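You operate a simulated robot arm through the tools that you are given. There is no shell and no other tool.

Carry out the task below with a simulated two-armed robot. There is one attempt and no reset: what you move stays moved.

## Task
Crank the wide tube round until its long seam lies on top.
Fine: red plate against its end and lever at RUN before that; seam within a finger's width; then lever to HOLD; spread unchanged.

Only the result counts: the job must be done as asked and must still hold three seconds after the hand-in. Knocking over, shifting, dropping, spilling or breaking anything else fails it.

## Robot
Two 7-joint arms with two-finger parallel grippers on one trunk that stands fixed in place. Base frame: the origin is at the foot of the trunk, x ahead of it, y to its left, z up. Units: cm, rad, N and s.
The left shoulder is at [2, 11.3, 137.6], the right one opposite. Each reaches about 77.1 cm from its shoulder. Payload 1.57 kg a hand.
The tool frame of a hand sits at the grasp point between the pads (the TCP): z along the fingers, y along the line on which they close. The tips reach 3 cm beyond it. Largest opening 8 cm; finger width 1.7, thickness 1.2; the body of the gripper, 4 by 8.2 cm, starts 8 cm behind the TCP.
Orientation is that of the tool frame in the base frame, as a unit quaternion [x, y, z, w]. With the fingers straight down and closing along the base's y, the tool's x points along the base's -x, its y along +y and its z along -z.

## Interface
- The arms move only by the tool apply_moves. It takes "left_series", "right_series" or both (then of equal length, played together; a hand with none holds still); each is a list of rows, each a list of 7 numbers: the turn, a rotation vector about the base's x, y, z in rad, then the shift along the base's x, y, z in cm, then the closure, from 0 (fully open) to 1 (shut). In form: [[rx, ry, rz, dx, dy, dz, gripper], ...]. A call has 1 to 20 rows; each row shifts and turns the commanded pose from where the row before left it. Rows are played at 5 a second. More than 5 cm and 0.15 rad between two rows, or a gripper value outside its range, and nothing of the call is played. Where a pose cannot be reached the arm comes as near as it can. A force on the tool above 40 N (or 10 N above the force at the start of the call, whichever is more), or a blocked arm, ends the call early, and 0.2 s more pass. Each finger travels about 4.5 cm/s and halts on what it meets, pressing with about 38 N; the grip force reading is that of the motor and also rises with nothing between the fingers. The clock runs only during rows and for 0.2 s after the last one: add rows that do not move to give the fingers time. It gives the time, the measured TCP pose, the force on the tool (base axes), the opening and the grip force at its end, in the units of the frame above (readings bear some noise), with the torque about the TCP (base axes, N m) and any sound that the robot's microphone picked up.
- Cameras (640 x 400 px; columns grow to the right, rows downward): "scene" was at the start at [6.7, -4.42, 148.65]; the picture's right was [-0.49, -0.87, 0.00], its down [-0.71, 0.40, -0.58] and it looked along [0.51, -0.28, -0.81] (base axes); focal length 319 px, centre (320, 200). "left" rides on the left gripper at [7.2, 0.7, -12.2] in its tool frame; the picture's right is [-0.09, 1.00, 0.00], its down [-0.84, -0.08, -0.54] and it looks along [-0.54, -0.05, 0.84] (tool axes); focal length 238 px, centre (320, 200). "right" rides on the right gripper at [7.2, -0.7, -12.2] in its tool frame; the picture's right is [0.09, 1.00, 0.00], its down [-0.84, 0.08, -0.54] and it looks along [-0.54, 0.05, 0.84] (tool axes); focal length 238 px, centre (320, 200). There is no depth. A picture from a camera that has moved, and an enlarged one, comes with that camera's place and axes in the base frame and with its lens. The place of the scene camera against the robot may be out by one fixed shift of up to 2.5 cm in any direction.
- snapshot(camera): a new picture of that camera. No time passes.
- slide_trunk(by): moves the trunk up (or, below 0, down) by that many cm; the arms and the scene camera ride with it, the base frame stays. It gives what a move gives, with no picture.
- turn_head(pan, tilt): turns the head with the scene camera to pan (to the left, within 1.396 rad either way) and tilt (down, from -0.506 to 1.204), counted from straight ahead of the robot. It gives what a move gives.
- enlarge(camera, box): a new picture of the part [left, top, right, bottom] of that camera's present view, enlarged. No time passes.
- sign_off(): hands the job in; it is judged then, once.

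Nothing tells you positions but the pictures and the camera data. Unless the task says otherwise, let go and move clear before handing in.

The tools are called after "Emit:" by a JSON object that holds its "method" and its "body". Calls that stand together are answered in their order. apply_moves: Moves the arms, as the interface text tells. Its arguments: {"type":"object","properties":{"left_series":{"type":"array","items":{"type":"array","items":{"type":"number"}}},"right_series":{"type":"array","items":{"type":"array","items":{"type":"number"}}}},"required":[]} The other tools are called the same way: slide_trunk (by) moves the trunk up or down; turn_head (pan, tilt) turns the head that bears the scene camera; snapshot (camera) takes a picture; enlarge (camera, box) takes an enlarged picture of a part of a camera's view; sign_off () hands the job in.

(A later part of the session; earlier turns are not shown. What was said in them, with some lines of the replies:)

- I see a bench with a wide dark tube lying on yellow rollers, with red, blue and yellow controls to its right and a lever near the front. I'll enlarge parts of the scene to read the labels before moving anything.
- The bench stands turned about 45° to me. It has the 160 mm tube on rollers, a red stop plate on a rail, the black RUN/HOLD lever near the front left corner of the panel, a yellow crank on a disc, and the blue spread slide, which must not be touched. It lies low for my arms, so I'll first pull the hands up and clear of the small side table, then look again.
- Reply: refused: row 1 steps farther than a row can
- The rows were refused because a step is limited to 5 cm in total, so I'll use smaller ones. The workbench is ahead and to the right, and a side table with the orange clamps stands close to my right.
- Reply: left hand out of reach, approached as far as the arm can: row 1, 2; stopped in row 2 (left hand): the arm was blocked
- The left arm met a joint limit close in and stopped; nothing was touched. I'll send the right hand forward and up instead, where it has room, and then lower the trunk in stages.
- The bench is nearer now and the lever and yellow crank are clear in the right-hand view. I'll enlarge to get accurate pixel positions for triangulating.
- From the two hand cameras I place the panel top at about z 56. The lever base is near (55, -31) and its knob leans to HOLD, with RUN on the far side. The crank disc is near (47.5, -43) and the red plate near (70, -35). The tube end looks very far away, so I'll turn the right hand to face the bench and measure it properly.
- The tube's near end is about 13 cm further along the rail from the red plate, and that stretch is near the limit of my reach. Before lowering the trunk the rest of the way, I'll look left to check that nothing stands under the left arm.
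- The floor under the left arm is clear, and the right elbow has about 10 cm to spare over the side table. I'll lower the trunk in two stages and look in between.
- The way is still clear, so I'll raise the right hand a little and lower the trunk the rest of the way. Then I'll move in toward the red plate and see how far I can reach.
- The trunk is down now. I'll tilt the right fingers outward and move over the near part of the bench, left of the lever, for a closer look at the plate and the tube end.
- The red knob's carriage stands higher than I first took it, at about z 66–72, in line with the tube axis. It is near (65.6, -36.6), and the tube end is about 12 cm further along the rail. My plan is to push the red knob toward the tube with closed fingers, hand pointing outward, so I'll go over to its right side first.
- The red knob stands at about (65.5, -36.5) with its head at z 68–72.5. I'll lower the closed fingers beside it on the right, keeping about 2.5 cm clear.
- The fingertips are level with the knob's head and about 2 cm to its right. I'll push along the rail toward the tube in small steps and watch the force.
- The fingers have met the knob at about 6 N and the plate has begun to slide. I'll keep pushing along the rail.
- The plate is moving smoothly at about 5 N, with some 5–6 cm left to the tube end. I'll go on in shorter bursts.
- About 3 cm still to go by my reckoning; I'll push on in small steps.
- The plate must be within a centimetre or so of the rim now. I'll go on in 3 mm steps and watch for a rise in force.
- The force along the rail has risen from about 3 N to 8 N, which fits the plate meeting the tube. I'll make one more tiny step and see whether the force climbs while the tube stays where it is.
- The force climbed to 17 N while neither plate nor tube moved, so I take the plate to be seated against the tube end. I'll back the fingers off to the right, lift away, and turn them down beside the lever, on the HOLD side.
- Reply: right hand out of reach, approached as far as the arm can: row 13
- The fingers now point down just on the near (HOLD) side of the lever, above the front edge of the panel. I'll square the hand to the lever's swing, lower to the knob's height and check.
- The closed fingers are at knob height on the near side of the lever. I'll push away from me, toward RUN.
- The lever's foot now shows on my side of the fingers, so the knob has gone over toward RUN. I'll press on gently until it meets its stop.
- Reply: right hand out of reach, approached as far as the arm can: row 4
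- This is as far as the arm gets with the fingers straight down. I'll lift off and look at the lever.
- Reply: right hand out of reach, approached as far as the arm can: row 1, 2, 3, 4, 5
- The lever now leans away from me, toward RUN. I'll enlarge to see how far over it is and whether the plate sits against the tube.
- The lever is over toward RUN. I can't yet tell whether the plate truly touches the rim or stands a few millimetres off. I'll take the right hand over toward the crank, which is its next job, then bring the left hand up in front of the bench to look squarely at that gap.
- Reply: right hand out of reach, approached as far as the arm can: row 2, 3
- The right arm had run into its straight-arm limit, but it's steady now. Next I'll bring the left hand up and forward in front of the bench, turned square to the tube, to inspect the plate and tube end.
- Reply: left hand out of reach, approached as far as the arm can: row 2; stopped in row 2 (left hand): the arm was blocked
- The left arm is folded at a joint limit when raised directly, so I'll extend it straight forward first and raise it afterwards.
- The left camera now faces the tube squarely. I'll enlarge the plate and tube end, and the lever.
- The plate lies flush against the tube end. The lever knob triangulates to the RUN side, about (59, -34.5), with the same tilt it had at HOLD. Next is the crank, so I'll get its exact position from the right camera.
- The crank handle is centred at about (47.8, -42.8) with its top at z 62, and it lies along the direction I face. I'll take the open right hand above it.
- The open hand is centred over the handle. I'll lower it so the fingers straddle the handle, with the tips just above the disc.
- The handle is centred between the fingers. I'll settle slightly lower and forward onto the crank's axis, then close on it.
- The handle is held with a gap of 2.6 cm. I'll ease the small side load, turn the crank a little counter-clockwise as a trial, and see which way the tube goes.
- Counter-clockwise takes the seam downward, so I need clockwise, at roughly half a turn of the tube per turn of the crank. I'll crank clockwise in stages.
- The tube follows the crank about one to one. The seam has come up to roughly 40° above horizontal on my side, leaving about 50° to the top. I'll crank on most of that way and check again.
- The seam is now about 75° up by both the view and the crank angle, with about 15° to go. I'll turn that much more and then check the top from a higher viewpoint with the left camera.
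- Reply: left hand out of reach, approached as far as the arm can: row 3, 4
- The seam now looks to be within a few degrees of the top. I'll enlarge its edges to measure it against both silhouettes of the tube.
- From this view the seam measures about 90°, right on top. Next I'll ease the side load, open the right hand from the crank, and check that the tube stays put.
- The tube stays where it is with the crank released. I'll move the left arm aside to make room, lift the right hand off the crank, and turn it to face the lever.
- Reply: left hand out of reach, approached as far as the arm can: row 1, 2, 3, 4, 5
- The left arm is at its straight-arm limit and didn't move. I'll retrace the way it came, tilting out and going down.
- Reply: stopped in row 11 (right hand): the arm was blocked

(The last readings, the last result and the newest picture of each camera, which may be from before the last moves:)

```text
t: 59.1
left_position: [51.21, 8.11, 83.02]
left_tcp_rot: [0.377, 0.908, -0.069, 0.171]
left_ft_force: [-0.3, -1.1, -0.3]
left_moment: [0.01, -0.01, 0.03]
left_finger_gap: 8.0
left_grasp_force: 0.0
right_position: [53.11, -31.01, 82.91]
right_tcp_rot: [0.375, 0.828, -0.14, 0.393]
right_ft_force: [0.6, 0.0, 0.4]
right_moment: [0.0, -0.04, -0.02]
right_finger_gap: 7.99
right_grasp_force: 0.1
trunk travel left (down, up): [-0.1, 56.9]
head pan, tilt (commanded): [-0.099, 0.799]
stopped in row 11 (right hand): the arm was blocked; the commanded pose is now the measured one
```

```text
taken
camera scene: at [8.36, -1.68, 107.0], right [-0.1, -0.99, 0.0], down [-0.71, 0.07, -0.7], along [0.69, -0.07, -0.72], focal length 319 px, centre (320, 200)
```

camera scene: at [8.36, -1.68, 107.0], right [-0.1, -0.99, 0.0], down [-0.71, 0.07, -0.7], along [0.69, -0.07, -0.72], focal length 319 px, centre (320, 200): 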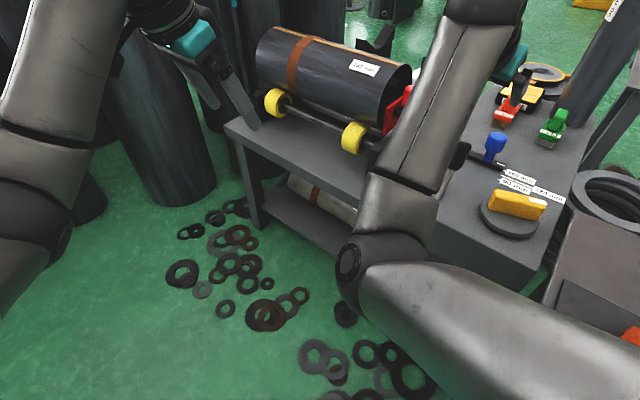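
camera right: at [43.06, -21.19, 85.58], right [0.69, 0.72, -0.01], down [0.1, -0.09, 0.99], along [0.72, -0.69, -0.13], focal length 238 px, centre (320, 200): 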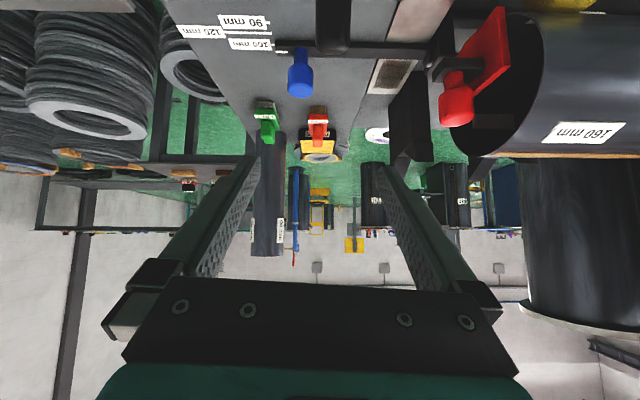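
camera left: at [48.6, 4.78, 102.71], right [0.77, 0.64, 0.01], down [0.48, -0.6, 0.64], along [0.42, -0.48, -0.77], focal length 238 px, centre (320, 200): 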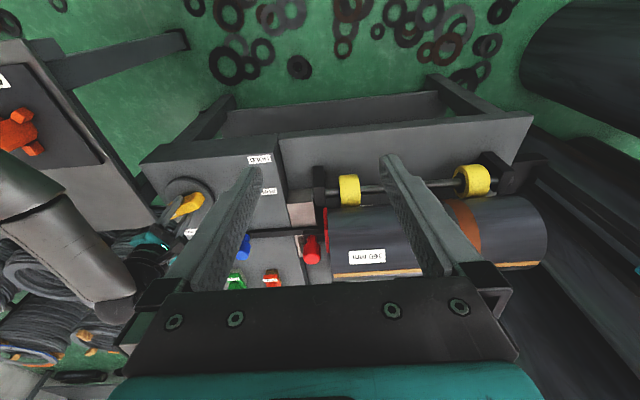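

The hand is tilted out above and behind the lever; the last turn met a joint limit in free space. I'll come straight down to the pre-grasp position in front of the knob.

Emit:
{"method": "apply_moves", "body": {"right_series": [[0, 0, 0, 0.2, 0.3, -3, 0], [0, 0, 0, 0.2, 0.3, -3, 0], [0, 0, 0, 0.2, 0.3, -3, 0], [0, 0, 0, 0, 0.3, -2.5, 0]]}}

Emit:
{"method": "snapshot", "body": {"camera": "right"}}

Emit:
{"method": "snapshot", "body": {"camera": "scene"}}

```text
t: 60.1
left_position: [51.12, 8.21, 82.95]
left_tcp_rot: [0.376, 0.908, -0.069, 0.171]
left_ft_force: [1.2, -0.3, 0.6]
left_moment: [-0.05, 0.03, -0.01]
left_finger_gap: 8.0
left_grasp_force: 0.0
right_position: [56.06, -32.89, 80.73]
right_tcp_rot: [0.397, 0.785, -0.134, 0.457]
right_ft_force: [-0.1, -0.7, -0.6]
right_moment: [0.0, -0.04, -0.03]
right_finger_gap: 8.0
right_grasp_force: 0.0
trunk travel left (down, up): [-0.1, 56.9]
head pan, tilt (commanded): [-0.099, 0.799]
stopped in row 4 (right hand): the arm was blocked; the commanded pose is now the measured one
```

```text
taken
camera right: at [46.15, -22.69, 81.62], right [0.72, 0.69, 0.08], down [-0.05, -0.06, 1.0], along [0.7, -0.72, -0.01], focal length 238 px, centre (320, 200)
```

right: 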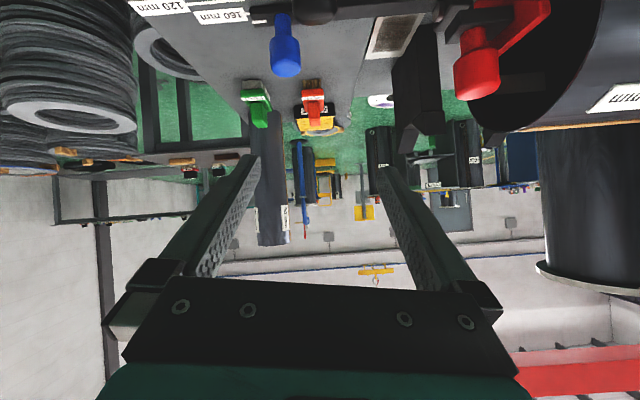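

```text
taken
camera scene: at [8.36, -1.7, 107.0], right [-0.1, -0.99, 0.0], down [-0.71, 0.07, -0.7], along [0.69, -0.07, -0.72], focal length 319 px, centre (320, 200)
```

scene: 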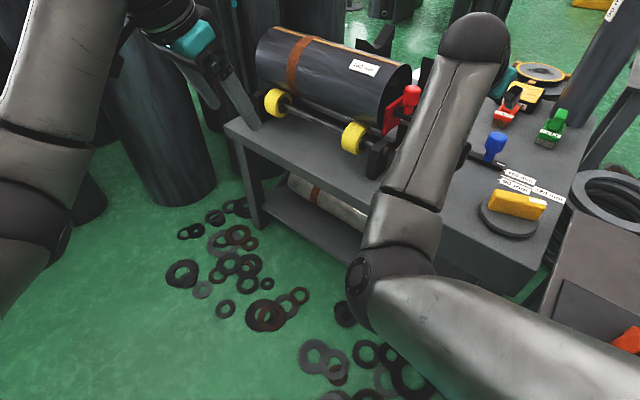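

The wrist binds in this elbow posture when facing square to the bench. I'll turn the hand to the heading that worked for the red plate, about 25° right of straight ahead, which suits the arm better.

Emit:
{"method": "apply_moves", "body": {"right_series": [[0, 0, 0.1, 0, -0.5, 0.5, 0], [0, 0, 0.1, 0, -0.5, 0.5, 0], [0, 0, 0.1, 0, -0.5, 0.5, 0]]}}

Emit:
{"method": "snapshot", "body": {"camera": "scene"}}

```text
t: 60.9
left_position: [51.34, 8.13, 82.94]
left_tcp_rot: [0.375, 0.908, -0.069, 0.172]
left_ft_force: [0.2, 0.5, 0.5]
left_moment: [-0.01, -0.01, 0.01]
left_finger_gap: 8.02
left_grasp_force: 0.0
right_position: [56.03, -33.76, 81.88]
right_tcp_rot: [0.272, 0.839, -0.059, 0.468]
right_ft_force: [-0.7, 0.3, -0.5]
right_moment: [0.01, -0.02, -0.02]
right_finger_gap: 8.01
right_grasp_force: 0.1
trunk travel left (down, up): [-0.1, 56.9]
head pan, tilt (commanded): [-0.099, 0.799]
```

```text
taken
camera scene: at [8.37, -1.67, 107.0], right [-0.1, -0.99, 0.0], down [-0.71, 0.07, -0.7], along [0.69, -0.07, -0.72], focal length 319 px, centre (320, 200)
```

scene: 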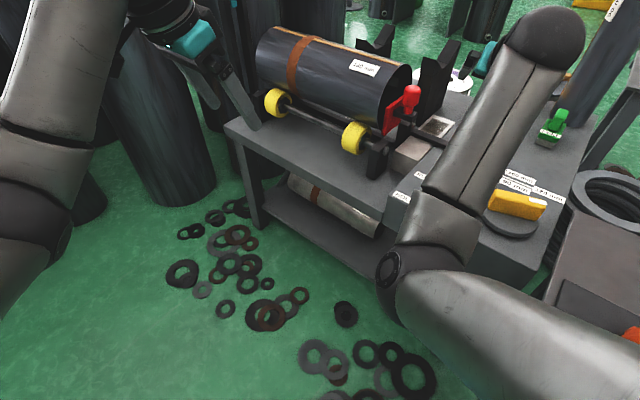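

Emit:
{"method": "apply_moves", "body": {"right_series": [[0, 0, 0, -0.7, 0.5, -3, 0], [0, 0, 0, -0.7, 0.5, -3, 0]]}}

Emit:
{"method": "snapshot", "body": {"camera": "right"}}

Emit:
{"method": "snapshot", "body": {"camera": "scene"}}

```text
t: 61.5
left_position: [51.22, 8.08, 83.09]
left_tcp_rot: [0.377, 0.908, -0.069, 0.171]
left_ft_force: [0.1, -1.0, -0.3]
left_moment: [0.0, 0.0, -0.02]
left_finger_gap: 8.0
left_grasp_force: 0.2
right_position: [54.56, -32.85, 76.04]
right_tcp_rot: [0.271, 0.839, -0.059, 0.469]
right_ft_force: [0.3, 0.1, 0.6]
right_moment: [-0.02, 0.02, 0.04]
right_finger_gap: 7.99
right_grasp_force: 0.0
trunk travel left (down, up): [-0.1, 56.9]
head pan, tilt (commanded): [-0.099, 0.799]
```

```text
taken
camera right: at [42.15, -26.26, 76.92], right [0.47, 0.88, 0.08], down [-0.02, -0.08, 1.0], along [0.88, -0.47, -0.02], focal length 238 px, centre (320, 200)
```

right: 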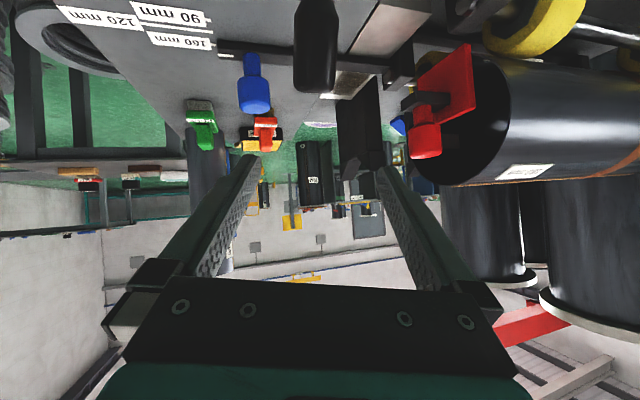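

```text
taken
camera scene: at [8.37, -1.68, 107.0], right [-0.1, -0.99, 0.0], down [-0.71, 0.07, -0.7], along [0.69, -0.07, -0.72], focal length 319 px, centre (320, 200)
```

scene: 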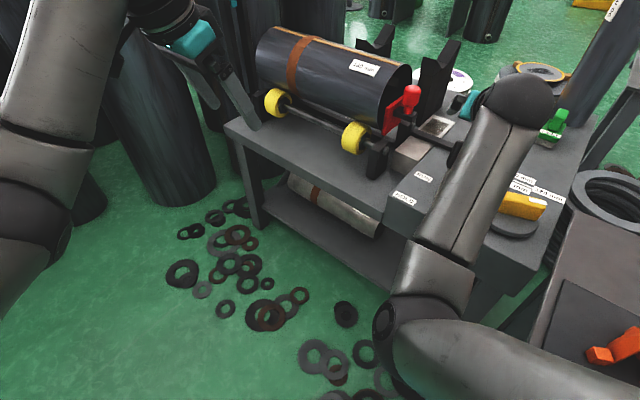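

The posture works now and the lever knob shows ahead of the fingers. I'll level the hand and come down to the pre-grasp position in front of the knob.

Emit:
{"method": "apply_moves", "body": {"right_series": [[-0.0715, 0.0336, 0.0528, -0.6, 0.4, -2.1, 0], [-0.0715, 0.0336, 0.0528, -0.6, 0.5, -2.1, 0], [0, 0, 0, -0.5, 0.5, -2.1, 0]]}}

Emit:
{"method": "snapshot", "body": {"camera": "right"}}

Emit:
{"method": "snapshot", "body": {"camera": "scene"}}

```text
t: 62.3
left_position: [51.22, 8.14, 82.98]
left_tcp_rot: [0.376, 0.908, -0.069, 0.171]
left_ft_force: [-0.2, 0.4, -1.2]
left_moment: [0.02, 0.0, 0.04]
left_finger_gap: 8.02
left_grasp_force: 0.2
right_position: [52.79, -31.53, 69.86]
right_tcp_rot: [0.19, 0.86, -0.104, 0.462]
right_ft_force: [-0.7, 0.7, -0.8]
right_moment: [0.01, 0.01, 0.0]
right_finger_gap: 8.02
right_grasp_force: 0.0
trunk travel left (down, up): [-0.1, 56.9]
head pan, tilt (commanded): [-0.099, 0.799]
```

```text
taken
camera right: at [39.84, -26.09, 70.76], right [0.38, 0.92, -0.08], down [0.04, 0.07, 1.0], along [0.93, -0.38, -0.01], focal length 238 px, centre (320, 200)
```

right: 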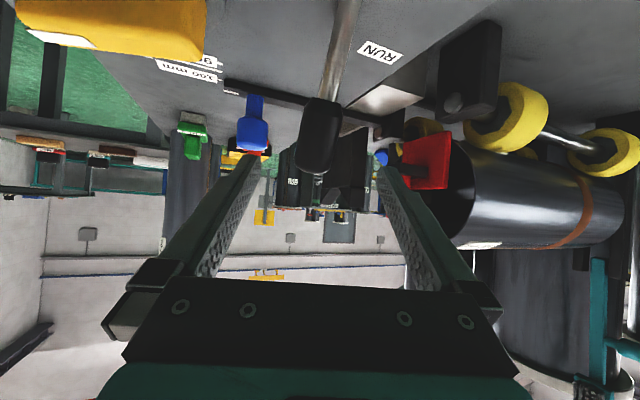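

```text
taken
camera scene: at [8.37, -1.69, 107.0], right [-0.1, -0.99, 0.0], down [-0.71, 0.07, -0.7], along [0.69, -0.07, -0.72], focal length 319 px, centre (320, 200)
```

scene: 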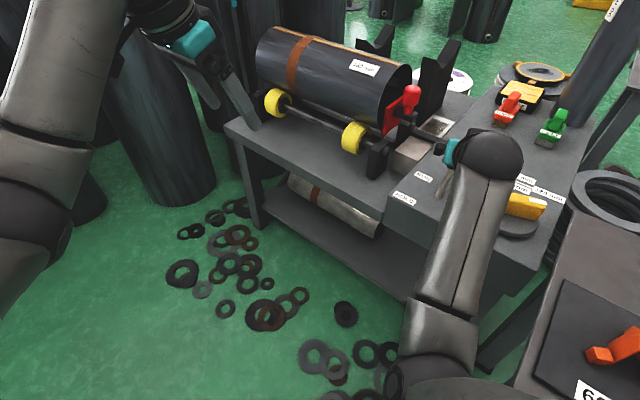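

The knob sits centred between the open fingers. I'll advance along the finger direction to straddle it.

Emit:
{"method": "apply_moves", "body": {"right_series": [[0, 0, 0, 1.75, -0.75, -1.35, 0], [0, 0, 0, 1.75, -0.75, -1.35, 0], [0, 0, 0, 1.75, -0.75, -1.35, 0], [0, 0, 0, 0, 0, 0, 0]]}}

Emit:
{"method": "snapshot", "body": {"camera": "right"}}

```text
t: 63.3
left_position: [51.29, 8.28, 82.96]
left_tcp_rot: [0.375, 0.908, -0.068, 0.171]
left_ft_force: [-0.6, 0.1, 0.4]
left_moment: [-0.01, -0.02, -0.01]
left_finger_gap: 7.99
left_grasp_force: 0.1
right_position: [58.16, -33.69, 65.58]
right_tcp_rot: [0.191, 0.86, -0.104, 0.461]
right_ft_force: [-0.3, -0.1, -0.8]
right_moment: [0.02, 0.0, 0.02]
right_finger_gap: 8.02
right_grasp_force: 0.0
trunk travel left (down, up): [-0.1, 56.9]
head pan, tilt (commanded): [-0.099, 0.799]
```

```text
taken
camera right: at [45.02, -28.14, 66.44], right [0.38, 0.92, -0.08], down [0.04, 0.07, 1.0], along [0.93, -0.38, -0.02], focal length 238 px, centre (320, 200)
```

right: 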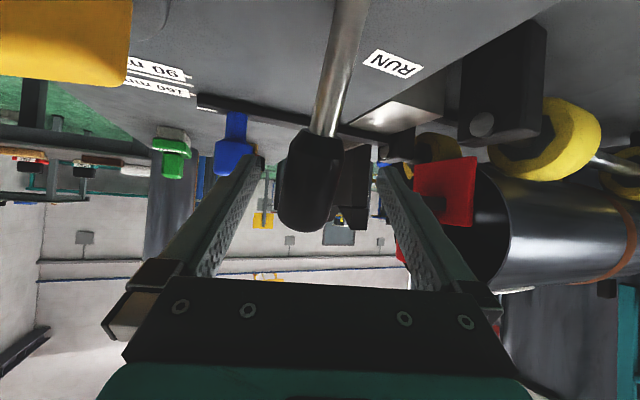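

Emit:
{"method": "apply_moves", "body": {"right_series": [[0, 0, 0, -0.2, -0.45, 0, 0], [0, 0, 0, 0, 0, 0, 1], [0, 0, 0, 0, 0, 0, 1], [0, 0, 0, 0, 0, 0, 1], [0, 0, 0, 0, 0, 0, 1]]}}

Emit:
{"method": "snapshot", "body": {"camera": "right"}}

```text
t: 64.5
left_position: [51.23, 8.2, 83.05]
left_tcp_rot: [0.376, 0.908, -0.069, 0.172]
left_ft_force: [0.8, -0.4, -0.1]
left_moment: [0.02, 0.01, -0.02]
left_finger_gap: 8.01
left_grasp_force: 0.0
right_position: [57.78, -34.1, 65.51]
right_tcp_rot: [0.191, 0.86, -0.104, 0.461]
right_ft_force: [-0.7, -1.9, -0.4]
right_moment: [0.15, -0.11, -0.08]
right_finger_gap: 3.6
right_grasp_force: 26.1
trunk travel left (down, up): [-0.1, 56.9]
head pan, tilt (commanded): [-0.099, 0.799]
```

```text
taken
camera right: at [44.82, -28.71, 66.48], right [0.38, 0.92, -0.08], down [0.04, 0.07, 1.0], along [0.93, -0.38, -0.02], focal length 238 px, centre (320, 200)
```

right: 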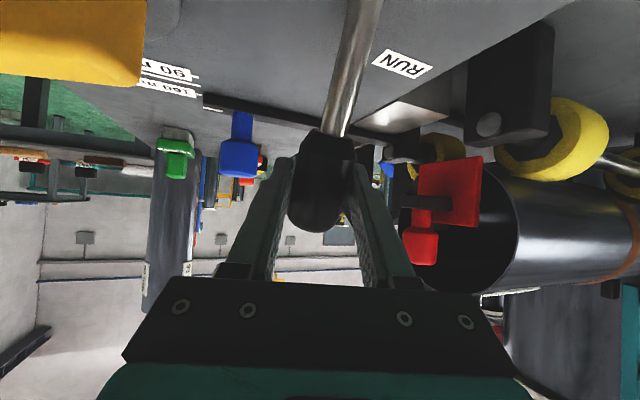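

The knob is gripped. Now I'll draw it back toward HOLD along its arc, checking partway.

Emit:
{"method": "apply_moves", "body": {"right_series": [[0, 0, 0, -0.75, 0.75, 0.45, 1], [0, 0, 0, -0.785, 0.785, 0.32, 1], [0, 0, 0, -0.8, 0.8, 0.2, 1], [0, 0, 0, -0.81, 0.81, 0.06, 1]]}}

Emit:
{"method": "snapshot", "body": {"camera": "right"}}

Emit:
{"method": "snapshot", "body": {"camera": "scene"}}

```text
t: 65.5
left_position: [51.23, 8.19, 83.01]
left_tcp_rot: [0.376, 0.908, -0.069, 0.17]
left_ft_force: [-0.1, -0.3, 0.1]
left_moment: [0.0, 0.0, 0.02]
left_finger_gap: 7.99
left_grasp_force: 0.2
right_position: [54.83, -31.24, 66.7]
right_tcp_rot: [0.192, 0.859, -0.106, 0.463]
right_ft_force: [0.4, -12.4, 2.2]
right_moment: [0.07, -1.41, -0.3]
right_finger_gap: 3.33
right_grasp_force: 40.9
trunk travel left (down, up): [-0.1, 56.9]
head pan, tilt (commanded): [-0.099, 0.799]
```

```text
taken
camera right: at [41.73, -25.7, 67.59], right [0.38, 0.92, -0.08], down [0.04, 0.07, 1.0], along [0.92, -0.38, -0.01], focal length 238 px, centre (320, 200)
```

right: 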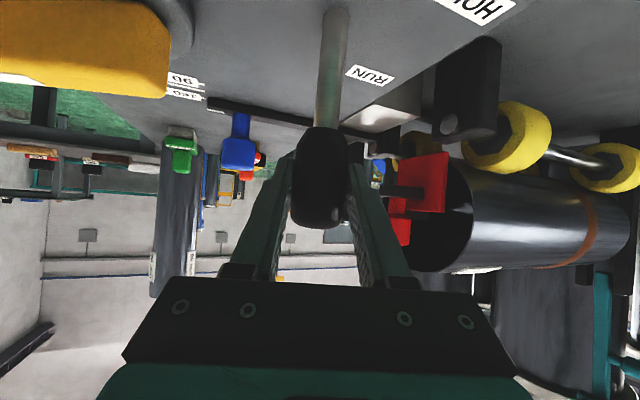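

```text
taken
camera scene: at [8.33, -1.76, 107.01], right [-0.1, -0.99, 0.0], down [-0.71, 0.07, -0.7], along [0.69, -0.07, -0.72], focal length 319 px, centre (320, 200)
```

scene: 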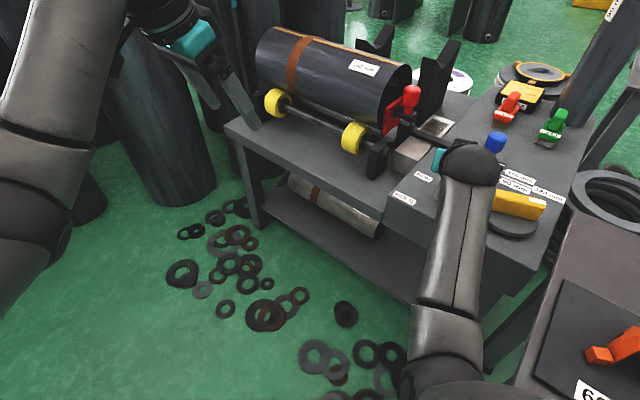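

The lever is about upright and following well. I'll bring it the rest of the way to HOLD.

Emit:
{"method": "apply_moves", "body": {"right_series": [[0, 0, 0, -0.81, 0.7, -0.06, 1], [0, 0, 0, -0.8, 0.75, -0.2, 1], [0, 0, 0, -0.785, 0.785, -0.32, 1], [0, 0, 0, -0.75, 0.75, -0.45, 1]]}}

Emit:
{"method": "snapshot", "body": {"camera": "right"}}

Emit:
{"method": "snapshot", "body": {"camera": "scene"}}

```text
t: 66.5
left_position: [51.39, 8.24, 82.8]
left_tcp_rot: [0.376, 0.908, -0.07, 0.169]
left_ft_force: [0.7, -0.6, 0.2]
left_moment: [-0.01, 0.03, 0.0]
left_finger_gap: 8.01
left_grasp_force: 0.2
right_position: [52.57, -29.02, 66.44]
right_tcp_rot: [0.186, 0.858, -0.111, 0.467]
right_ft_force: [31.8, 14.6, -17.2]
right_moment: [-0.89, -0.32, 0.19]
right_finger_gap: 3.45
right_grasp_force: 41.8
trunk travel left (down, up): [-0.1, 56.9]
head pan, tilt (commanded): [-0.099, 0.799]
```

```text
taken
camera right: at [39.46, -23.58, 67.13], right [0.38, 0.92, -0.09], down [0.04, 0.09, 1.0], along [0.93, -0.38, 0.0], focal length 238 px, centre (320, 200)
```

right: 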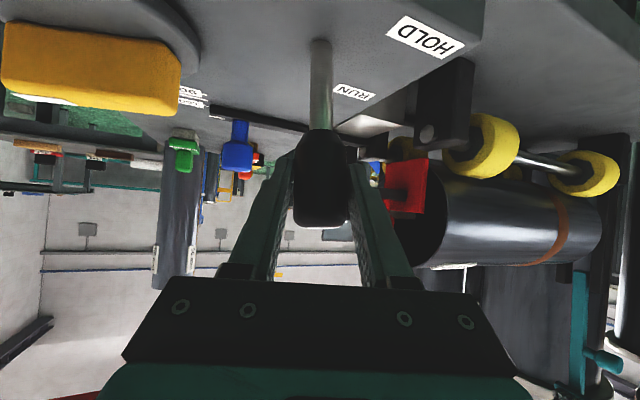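

```text
taken
camera scene: at [8.67, -1.64, 106.94], right [-0.1, -0.99, 0.0], down [-0.72, 0.07, -0.69], along [0.69, -0.07, -0.72], focal length 319 px, centre (320, 200)
```

scene: 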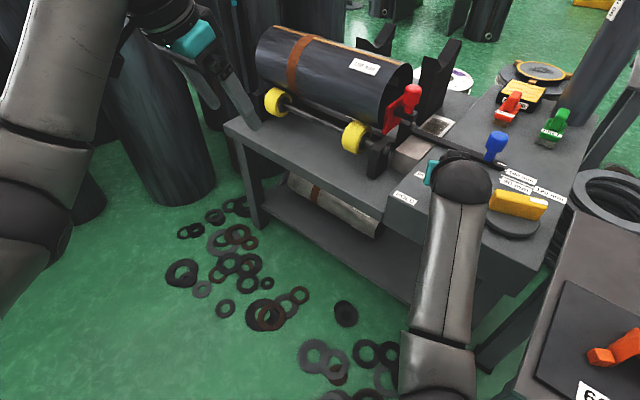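

The force is mostly sideways along the bench, because the grip is about 2 mm off the lever's plane, rather than resistance along its swing. I'll correct that sideways error first.

Emit:
{"method": "apply_moves", "body": {"right_series": [[0, 0, 0, 0.08, 0.1, 0, 1], [0, 0, 0, 0, 0, 0, 1]]}}

Emit:
{"method": "snapshot", "body": {"camera": "right"}}

```text
t: 67.1
left_position: [51.45, 8.37, 82.9]
left_tcp_rot: [0.376, 0.908, -0.071, 0.17]
left_ft_force: [-0.8, -0.8, 0.2]
left_moment: [-0.01, 0.0, -0.02]
left_finger_gap: 7.99
left_grasp_force: 0.0
right_position: [52.52, -29.0, 66.45]
right_tcp_rot: [0.186, 0.856, -0.113, 0.468]
right_ft_force: [26.9, 22.1, -16.7]
right_moment: [-0.62, 0.68, 0.08]
right_finger_gap: 3.42
right_grasp_force: 42.5
trunk travel left (down, up): [-0.1, 56.9]
head pan, tilt (commanded): [-0.099, 0.799]
```

```text
taken
camera right: at [39.44, -23.53, 67.1], right [0.38, 0.92, -0.1], down [0.03, 0.09, 1.0], along [0.93, -0.38, 0.0], focal length 238 px, centre (320, 200)
```

right: 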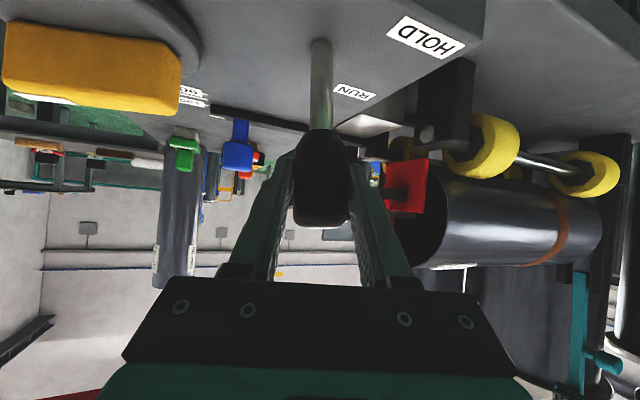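

The tool force doesn't match the position error, so part of my arm may be up against something, most likely the elbow. I'll look down at the elbow before doing anything else.

Emit:
{"method": "turn_head", "body": {"pan": -0.5, "tilt": 1.2}}

Emit:
{"method": "snapshot", "body": {"camera": "scene"}}

Emit:
{"method": "snapshot", "body": {"camera": "left"}}

```text
t: 68.0
left_position: [51.41, 8.29, 82.98]
left_tcp_rot: [0.376, 0.908, -0.07, 0.171]
left_ft_force: [-0.5, -0.4, 1.3]
left_moment: [0.0, -0.02, 0.02]
left_finger_gap: 8.0
left_grasp_force: 0.0
right_position: [52.56, -28.97, 66.45]
right_tcp_rot: [0.185, 0.856, -0.113, 0.468]
right_ft_force: [30.9, 25.0, -12.9]
right_moment: [-0.78, 0.54, 0.3]
right_finger_gap: 3.4
right_grasp_force: 41.7
trunk travel left (down, up): [-0.1, 56.9]
head pan, tilt (commanded): [-0.499, 1.201]
```

```text
taken
camera scene: at [5.53, -3.44, 104.22], right [-0.48, -0.88, 0.0], down [-0.82, 0.45, -0.36], along [0.32, -0.17, -0.93], focal length 319 px, centre (320, 200)
```

scene: 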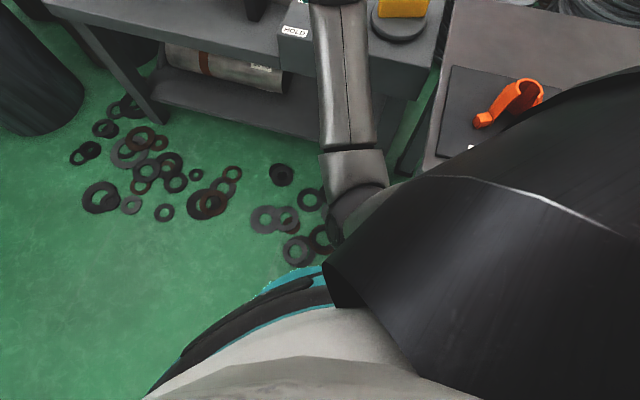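

```text
taken
camera left: at [44.22, 16.58, 91.78], right [0.76, 0.64, 0.03], down [0.36, -0.47, 0.81], along [0.54, -0.61, -0.59], focal length 238 px, centre (320, 200)
```

left: 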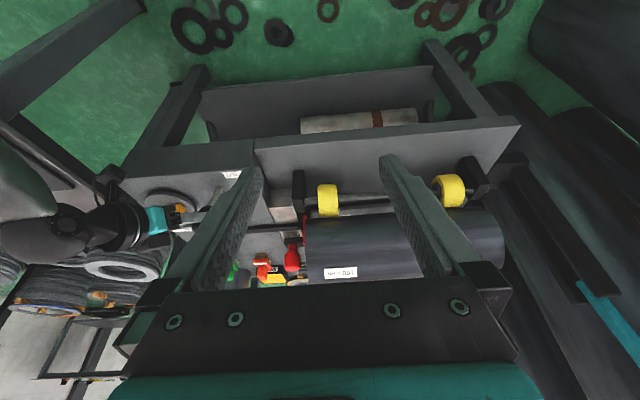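

The elbow looks clear of the side table, so this posture is simply binding the grip on the knob. The lever is past upright toward HOLD. I'll let go, back off, and pull it the rest of the way with closed fingers pointing down behind it, a posture that worked before.

Emit:
{"method": "apply_moves", "body": {"right_series": [[0, 0, 0, 0.3, -0.3, 0.4, 0.6], [0, 0, 0, 0, 0, 0, 0.3], [0, 0, 0, 0, 0, 0, 0], [0, 0, 0, 0, 0, 0, 0]]}}

Emit:
{"method": "snapshot", "body": {"camera": "right"}}

```text
t: 69.0
left_position: [51.17, 8.16, 82.9]
left_tcp_rot: [0.376, 0.908, -0.069, 0.171]
left_ft_force: [0.8, -0.3, -0.1]
left_moment: [0.0, 0.01, 0.0]
left_finger_gap: 8.0
left_grasp_force: 0.0
right_position: [52.03, -29.32, 66.29]
right_tcp_rot: [0.189, 0.859, -0.115, 0.462]
right_ft_force: [0.6, 0.3, 0.5]
right_moment: [-0.01, -0.01, 0.0]
right_finger_gap: 8.0
right_grasp_force: 0.0
trunk travel left (down, up): [-0.1, 56.9]
head pan, tilt (commanded): [-0.499, 1.201]
```

```text
taken
camera right: at [39.02, -23.79, 67.06], right [0.38, 0.92, -0.1], down [0.05, 0.09, 0.99], along [0.92, -0.39, -0.01], focal length 238 px, centre (320, 200)
```

right: 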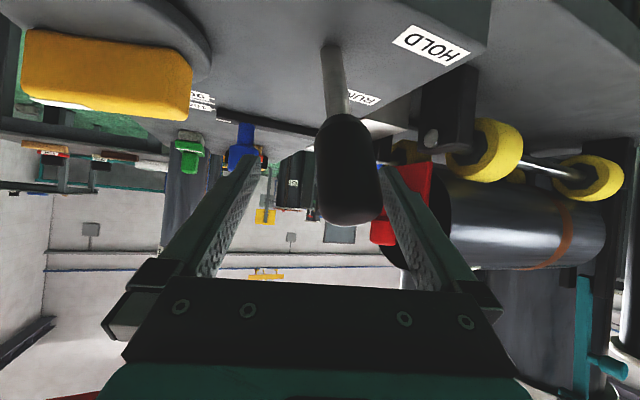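

After release the knob appears to have settled nearer HOLD. I'll lift straight up off it and take a clear look.

Emit:
{"method": "apply_moves", "body": {"right_series": [[0, 0, 0, 0, -0.2, 2, 0], [0, 0, 0, 0, -0.2, 3, 0], [0, 0, 0, 0, -0.3, 3, 0], [0, 0, 0, 0, -0.3, 3, 0]]}}

Emit:
{"method": "turn_head", "body": {"pan": -0.4, "tilt": 0.8}}

Emit:
{"method": "snapshot", "body": {"camera": "scene"}}

Emit:
{"method": "snapshot", "body": {"camera": "right"}}

```text
t: 70.0
left_position: [51.24, 8.25, 83.07]
left_tcp_rot: [0.376, 0.908, -0.069, 0.171]
left_ft_force: [-0.2, 0.3, 0.1]
left_moment: [0.0, 0.0, -0.01]
left_finger_gap: 7.99
left_grasp_force: 0.1
right_position: [52.11, -29.1, 77.14]
right_tcp_rot: [0.19, 0.861, -0.101, 0.461]
right_ft_force: [0.2, -1.1, 0.5]
right_moment: [-0.01, 0.01, -0.03]
right_finger_gap: 8.01
right_grasp_force: 0.1
trunk travel left (down, up): [-0.1, 56.9]
head pan, tilt (commanded): [-0.499, 1.201]
```

```text
t: 70.8
left_position: [51.34, 8.26, 83.0]
left_tcp_rot: [0.376, 0.908, -0.07, 0.172]
left_ft_force: [0.3, 0.3, -0.4]
left_moment: [-0.03, 0.01, 0.01]
left_finger_gap: 8.0
left_grasp_force: 0.1
right_position: [52.21, -29.17, 77.08]
right_tcp_rot: [0.192, 0.86, -0.104, 0.461]
right_ft_force: [0.2, 0.0, 0.0]
right_moment: [0.05, 0.0, 0.01]
right_finger_gap: 8.02
right_grasp_force: 0.0
trunk travel left (down, up): [-0.1, 56.9]
head pan, tilt (commanded): [-0.4, 0.799]
```

```text
taken
camera scene: at [7.77, -4.02, 106.99], right [-0.39, -0.92, 0.0], down [-0.66, 0.28, -0.7], along [0.64, -0.27, -0.72], focal length 319 px, centre (320, 200)
```

scene: 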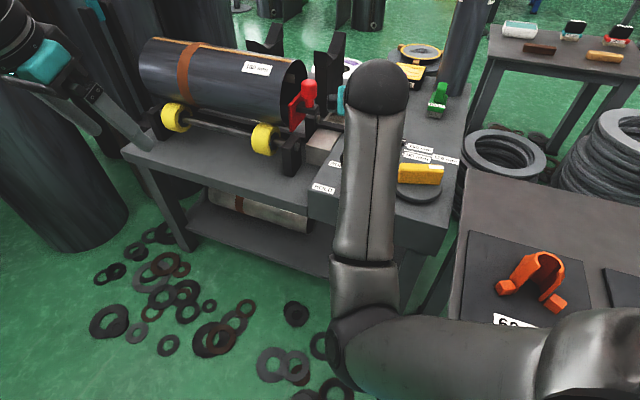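

```text
taken
camera right: at [39.09, -23.7, 78.01], right [0.38, 0.92, -0.08], down [0.04, 0.07, 1.0], along [0.93, -0.38, -0.02], focal length 238 px, centre (320, 200)
```

right: 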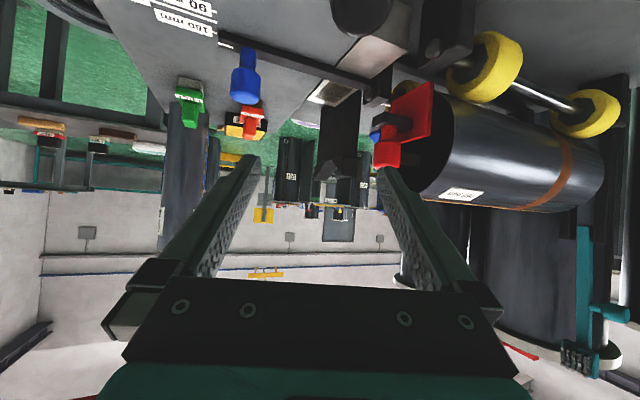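

Emit:
{"method": "apply_moves", "body": {"right_series": [[0, 0, 0, 0.3, -3.5, 1, 0], [0, 0, 0, 0.3, -3.5, 1, 0], [0, 0, 0, 0.3, -3.5, 1, 0], [0, 0, 0, 0.3, -3.5, 1, 0]]}}

Emit:
{"method": "snapshot", "body": {"camera": "scene"}}

Emit:
{"method": "enlarge", "body": {"camera": "scene", "box": [260, 110, 420, 230]}}

```text
t: 71.8
left_position: [51.29, 8.14, 83.14]
left_tcp_rot: [0.375, 0.908, -0.069, 0.172]
left_ft_force: [0.0, -0.1, -1.0]
left_moment: [-0.02, 0.04, 0.01]
left_finger_gap: 8.01
left_grasp_force: 0.0
right_position: [53.44, -42.9, 81.2]
right_tcp_rot: [0.19, 0.861, -0.103, 0.46]
right_ft_force: [0.0, -0.7, -0.9]
right_moment: [0.04, 0.01, 0.02]
right_finger_gap: 8.0
right_grasp_force: 0.1
trunk travel left (down, up): [-0.1, 56.9]
head pan, tilt (commanded): [-0.4, 0.799]
```

```text
taken
camera scene: at [7.77, -4.0, 107.0], right [-0.39, -0.92, 0.0], down [-0.66, 0.28, -0.7], along [0.64, -0.27, -0.72], focal length 319 px, centre (320, 200)
```

scene: 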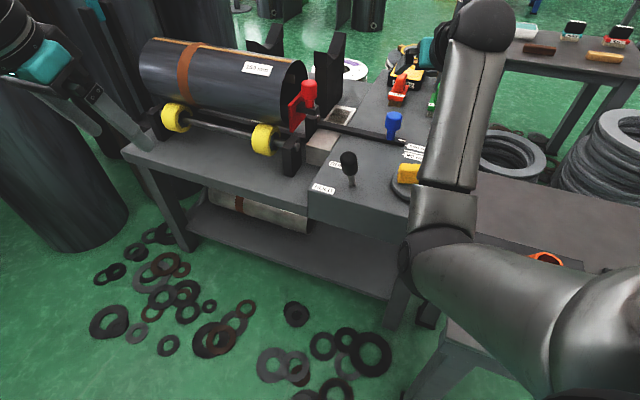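

```text
3.33 times, centred on (340, 170) of scene
camera zoom: at [7.77, -4.0, 107.0], right [-0.39, -0.92, 0.0], down [-0.66, 0.28, -0.7], along [0.64, -0.27, -0.72], focal length 1065 px, centre (253, 300)
```

zoom: 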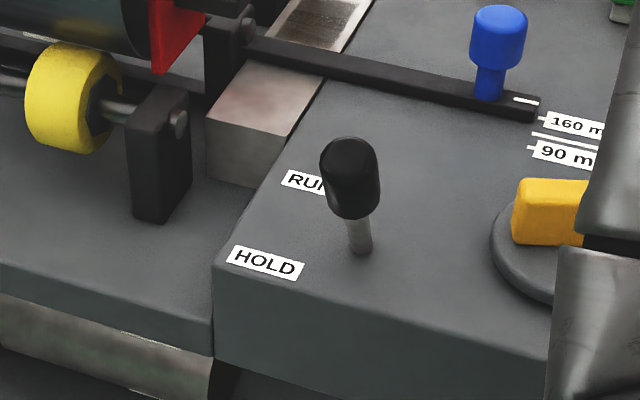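

By pixel position the lever now matches its original HOLD pose. I'll confirm with the left camera, and check the seam again too.

Emit:
{"method": "enlarge", "body": {"camera": "left", "box": [140, 140, 300, 260]}}

Emit:
{"method": "enlarge", "body": {"camera": "scene", "box": [130, 25, 340, 160]}}

Emit:
{"method": "snapshot", "body": {"camera": "right"}}

```text
3.33 times, centred on (220, 200) of left
camera zoom: at [43.98, 16.49, 91.93], right [0.76, 0.64, 0.04], down [0.36, -0.47, 0.81], along [0.54, -0.61, -0.59], focal length 794 px, centre (653, 200)
```

zoom: 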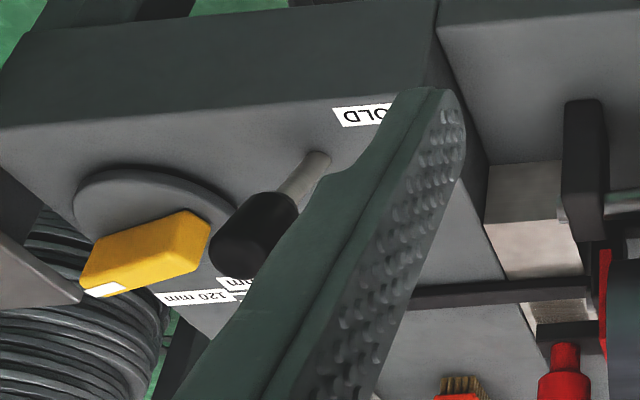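

```text
2.96 times, centred on (235, 92) of scene
camera zoom: at [7.77, -4.0, 107.0], right [-0.39, -0.92, 0.0], down [-0.66, 0.28, -0.7], along [0.64, -0.27, -0.72], focal length 946 px, centre (572, 518)
```

zoom: 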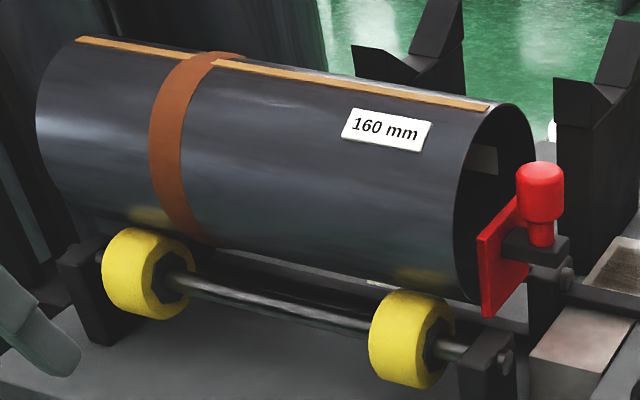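

```text
taken
camera right: at [40.43, -37.55, 82.12], right [0.37, 0.92, -0.08], down [0.04, 0.07, 1.0], along [0.93, -0.38, -0.02], focal length 238 px, centre (320, 200)
```

right: 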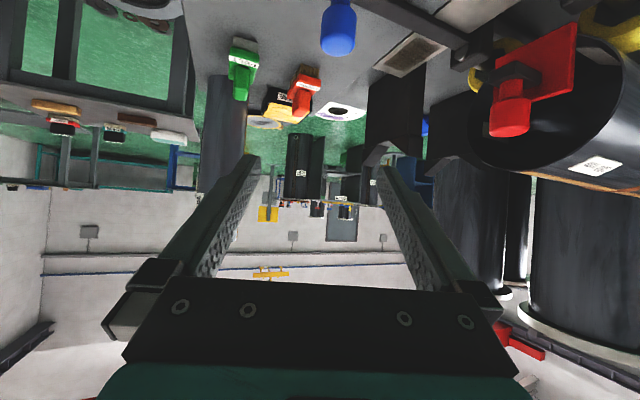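

The left camera agrees that the lever lies at HOLD. I'll make a last measurement of the seam from the scene camera.

Emit:
{"method": "enlarge", "body": {"camera": "scene", "box": [220, 40, 310, 100]}}

Emit:
{"method": "enlarge", "body": {"camera": "scene", "box": [190, 80, 310, 160]}}

Emit:
{"method": "enlarge", "body": {"camera": "left", "box": [290, 190, 450, 300]}}

```text
6.67 times, centred on (265, 70) of scene
camera zoom: at [7.77, -4.0, 107.0], right [-0.39, -0.92, 0.0], down [-0.66, 0.28, -0.7], along [0.64, -0.27, -0.72], focal length 2130 px, centre (687, 1067)
```

zoom: 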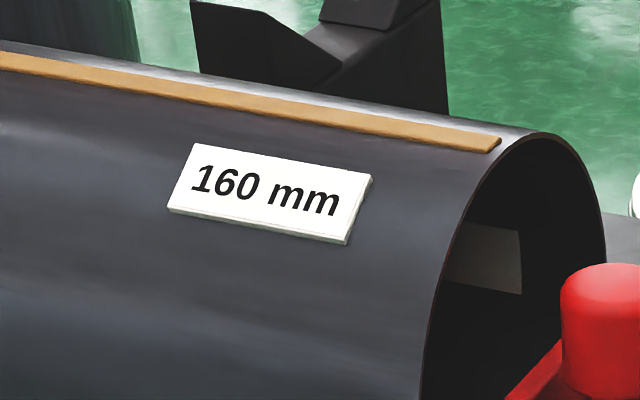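

```text
5.00 times, centred on (250, 120) of scene
camera zoom: at [7.77, -4.0, 107.0], right [-0.39, -0.92, 0.0], down [-0.66, 0.28, -0.7], along [0.64, -0.27, -0.72], focal length 1597 px, centre (670, 600)
```

zoom: 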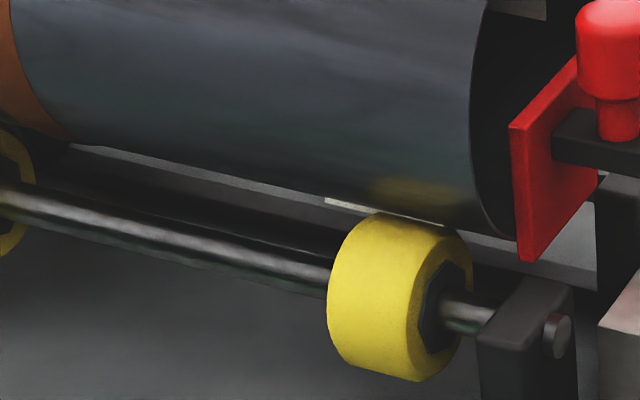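

```text
3.64 times, centred on (370, 245) of left
camera zoom: at [43.98, 16.49, 91.93], right [0.76, 0.64, 0.04], down [0.36, -0.47, 0.81], along [0.54, -0.61, -0.59], focal length 867 px, centre (138, 36)
```

zoom: 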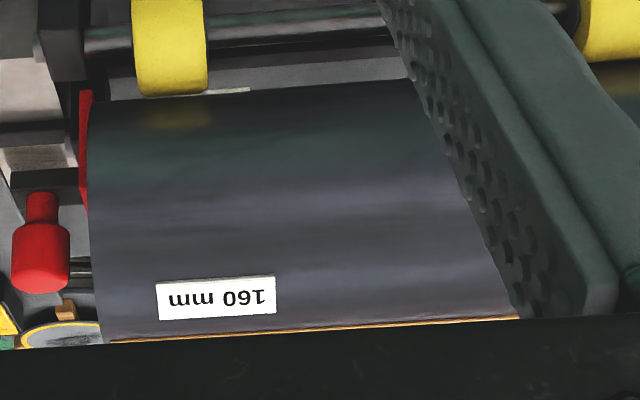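

Emit:
{"method": "enlarge", "body": {"camera": "left", "box": [180, 170, 240, 230]}}

Emit:
{"method": "enlarge", "body": {"camera": "scene", "box": [320, 140, 390, 200]}}

```text
6.67 times, centred on (210, 200) of left
camera zoom: at [43.98, 16.49, 91.93], right [0.76, 0.64, 0.04], down [0.36, -0.47, 0.81], along [0.54, -0.61, -0.59], focal length 1589 px, centre (1053, 200)
```

zoom: 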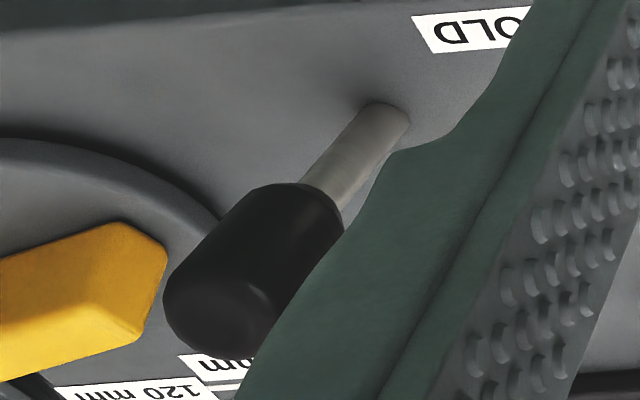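

```text
6.67 times, centred on (355, 170) of scene
camera zoom: at [7.77, -4.0, 107.0], right [-0.39, -0.92, 0.0], down [-0.66, 0.28, -0.7], along [0.64, -0.27, -0.72], focal length 2130 px, centre (87, 400)
```

zoom: 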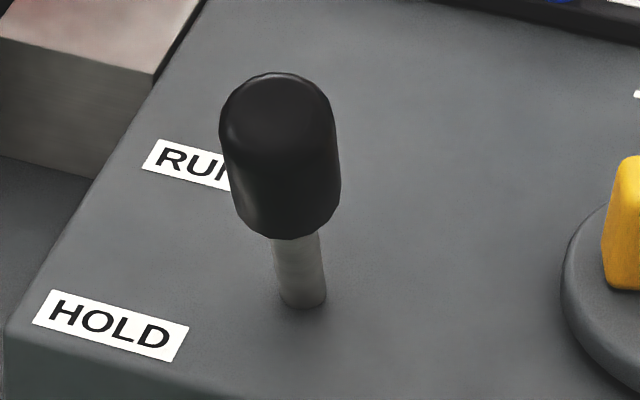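

Everything checks out: the seam is about 91° round (on top, within roughly 2 mm), the red plate is flush with the tube end, the lever is at HOLD, and the spread mark is still at 160 mm. Both hands are open and clear, so I'm handing in.

Emit:
{"method": "sign_off", "body": {}}

```text
The job is handed in.
```

I've handed in the job: the wide tube's long seam is on top and the lever is at HOLD. I haven't seen how it was judged.

- **Red plate:** I slid it along its rail until it stopped against the tube end, before any cranking. In the later pictures it still sat flush with the rim.
- **Lever:** I set it to RUN before cranking. Afterwards I drew it back toward HOLD, but my grip bound on the knob partway. When I let go, the lever settled the rest of the way to HOLD by itself. The left and scene pictures both show it in its original HOLD position.
- **Seam:** It measured about 90–91° round from two views, which puts it within a few millimetres of the top. I first cranked a little the wrong way to find the direction, then turned it back.
- **Spread:** I didn't touch the blue slide, and its mark is still at 160 mm.

Both hands are open and clear of the bench. I saw nothing else shifted or knocked over.
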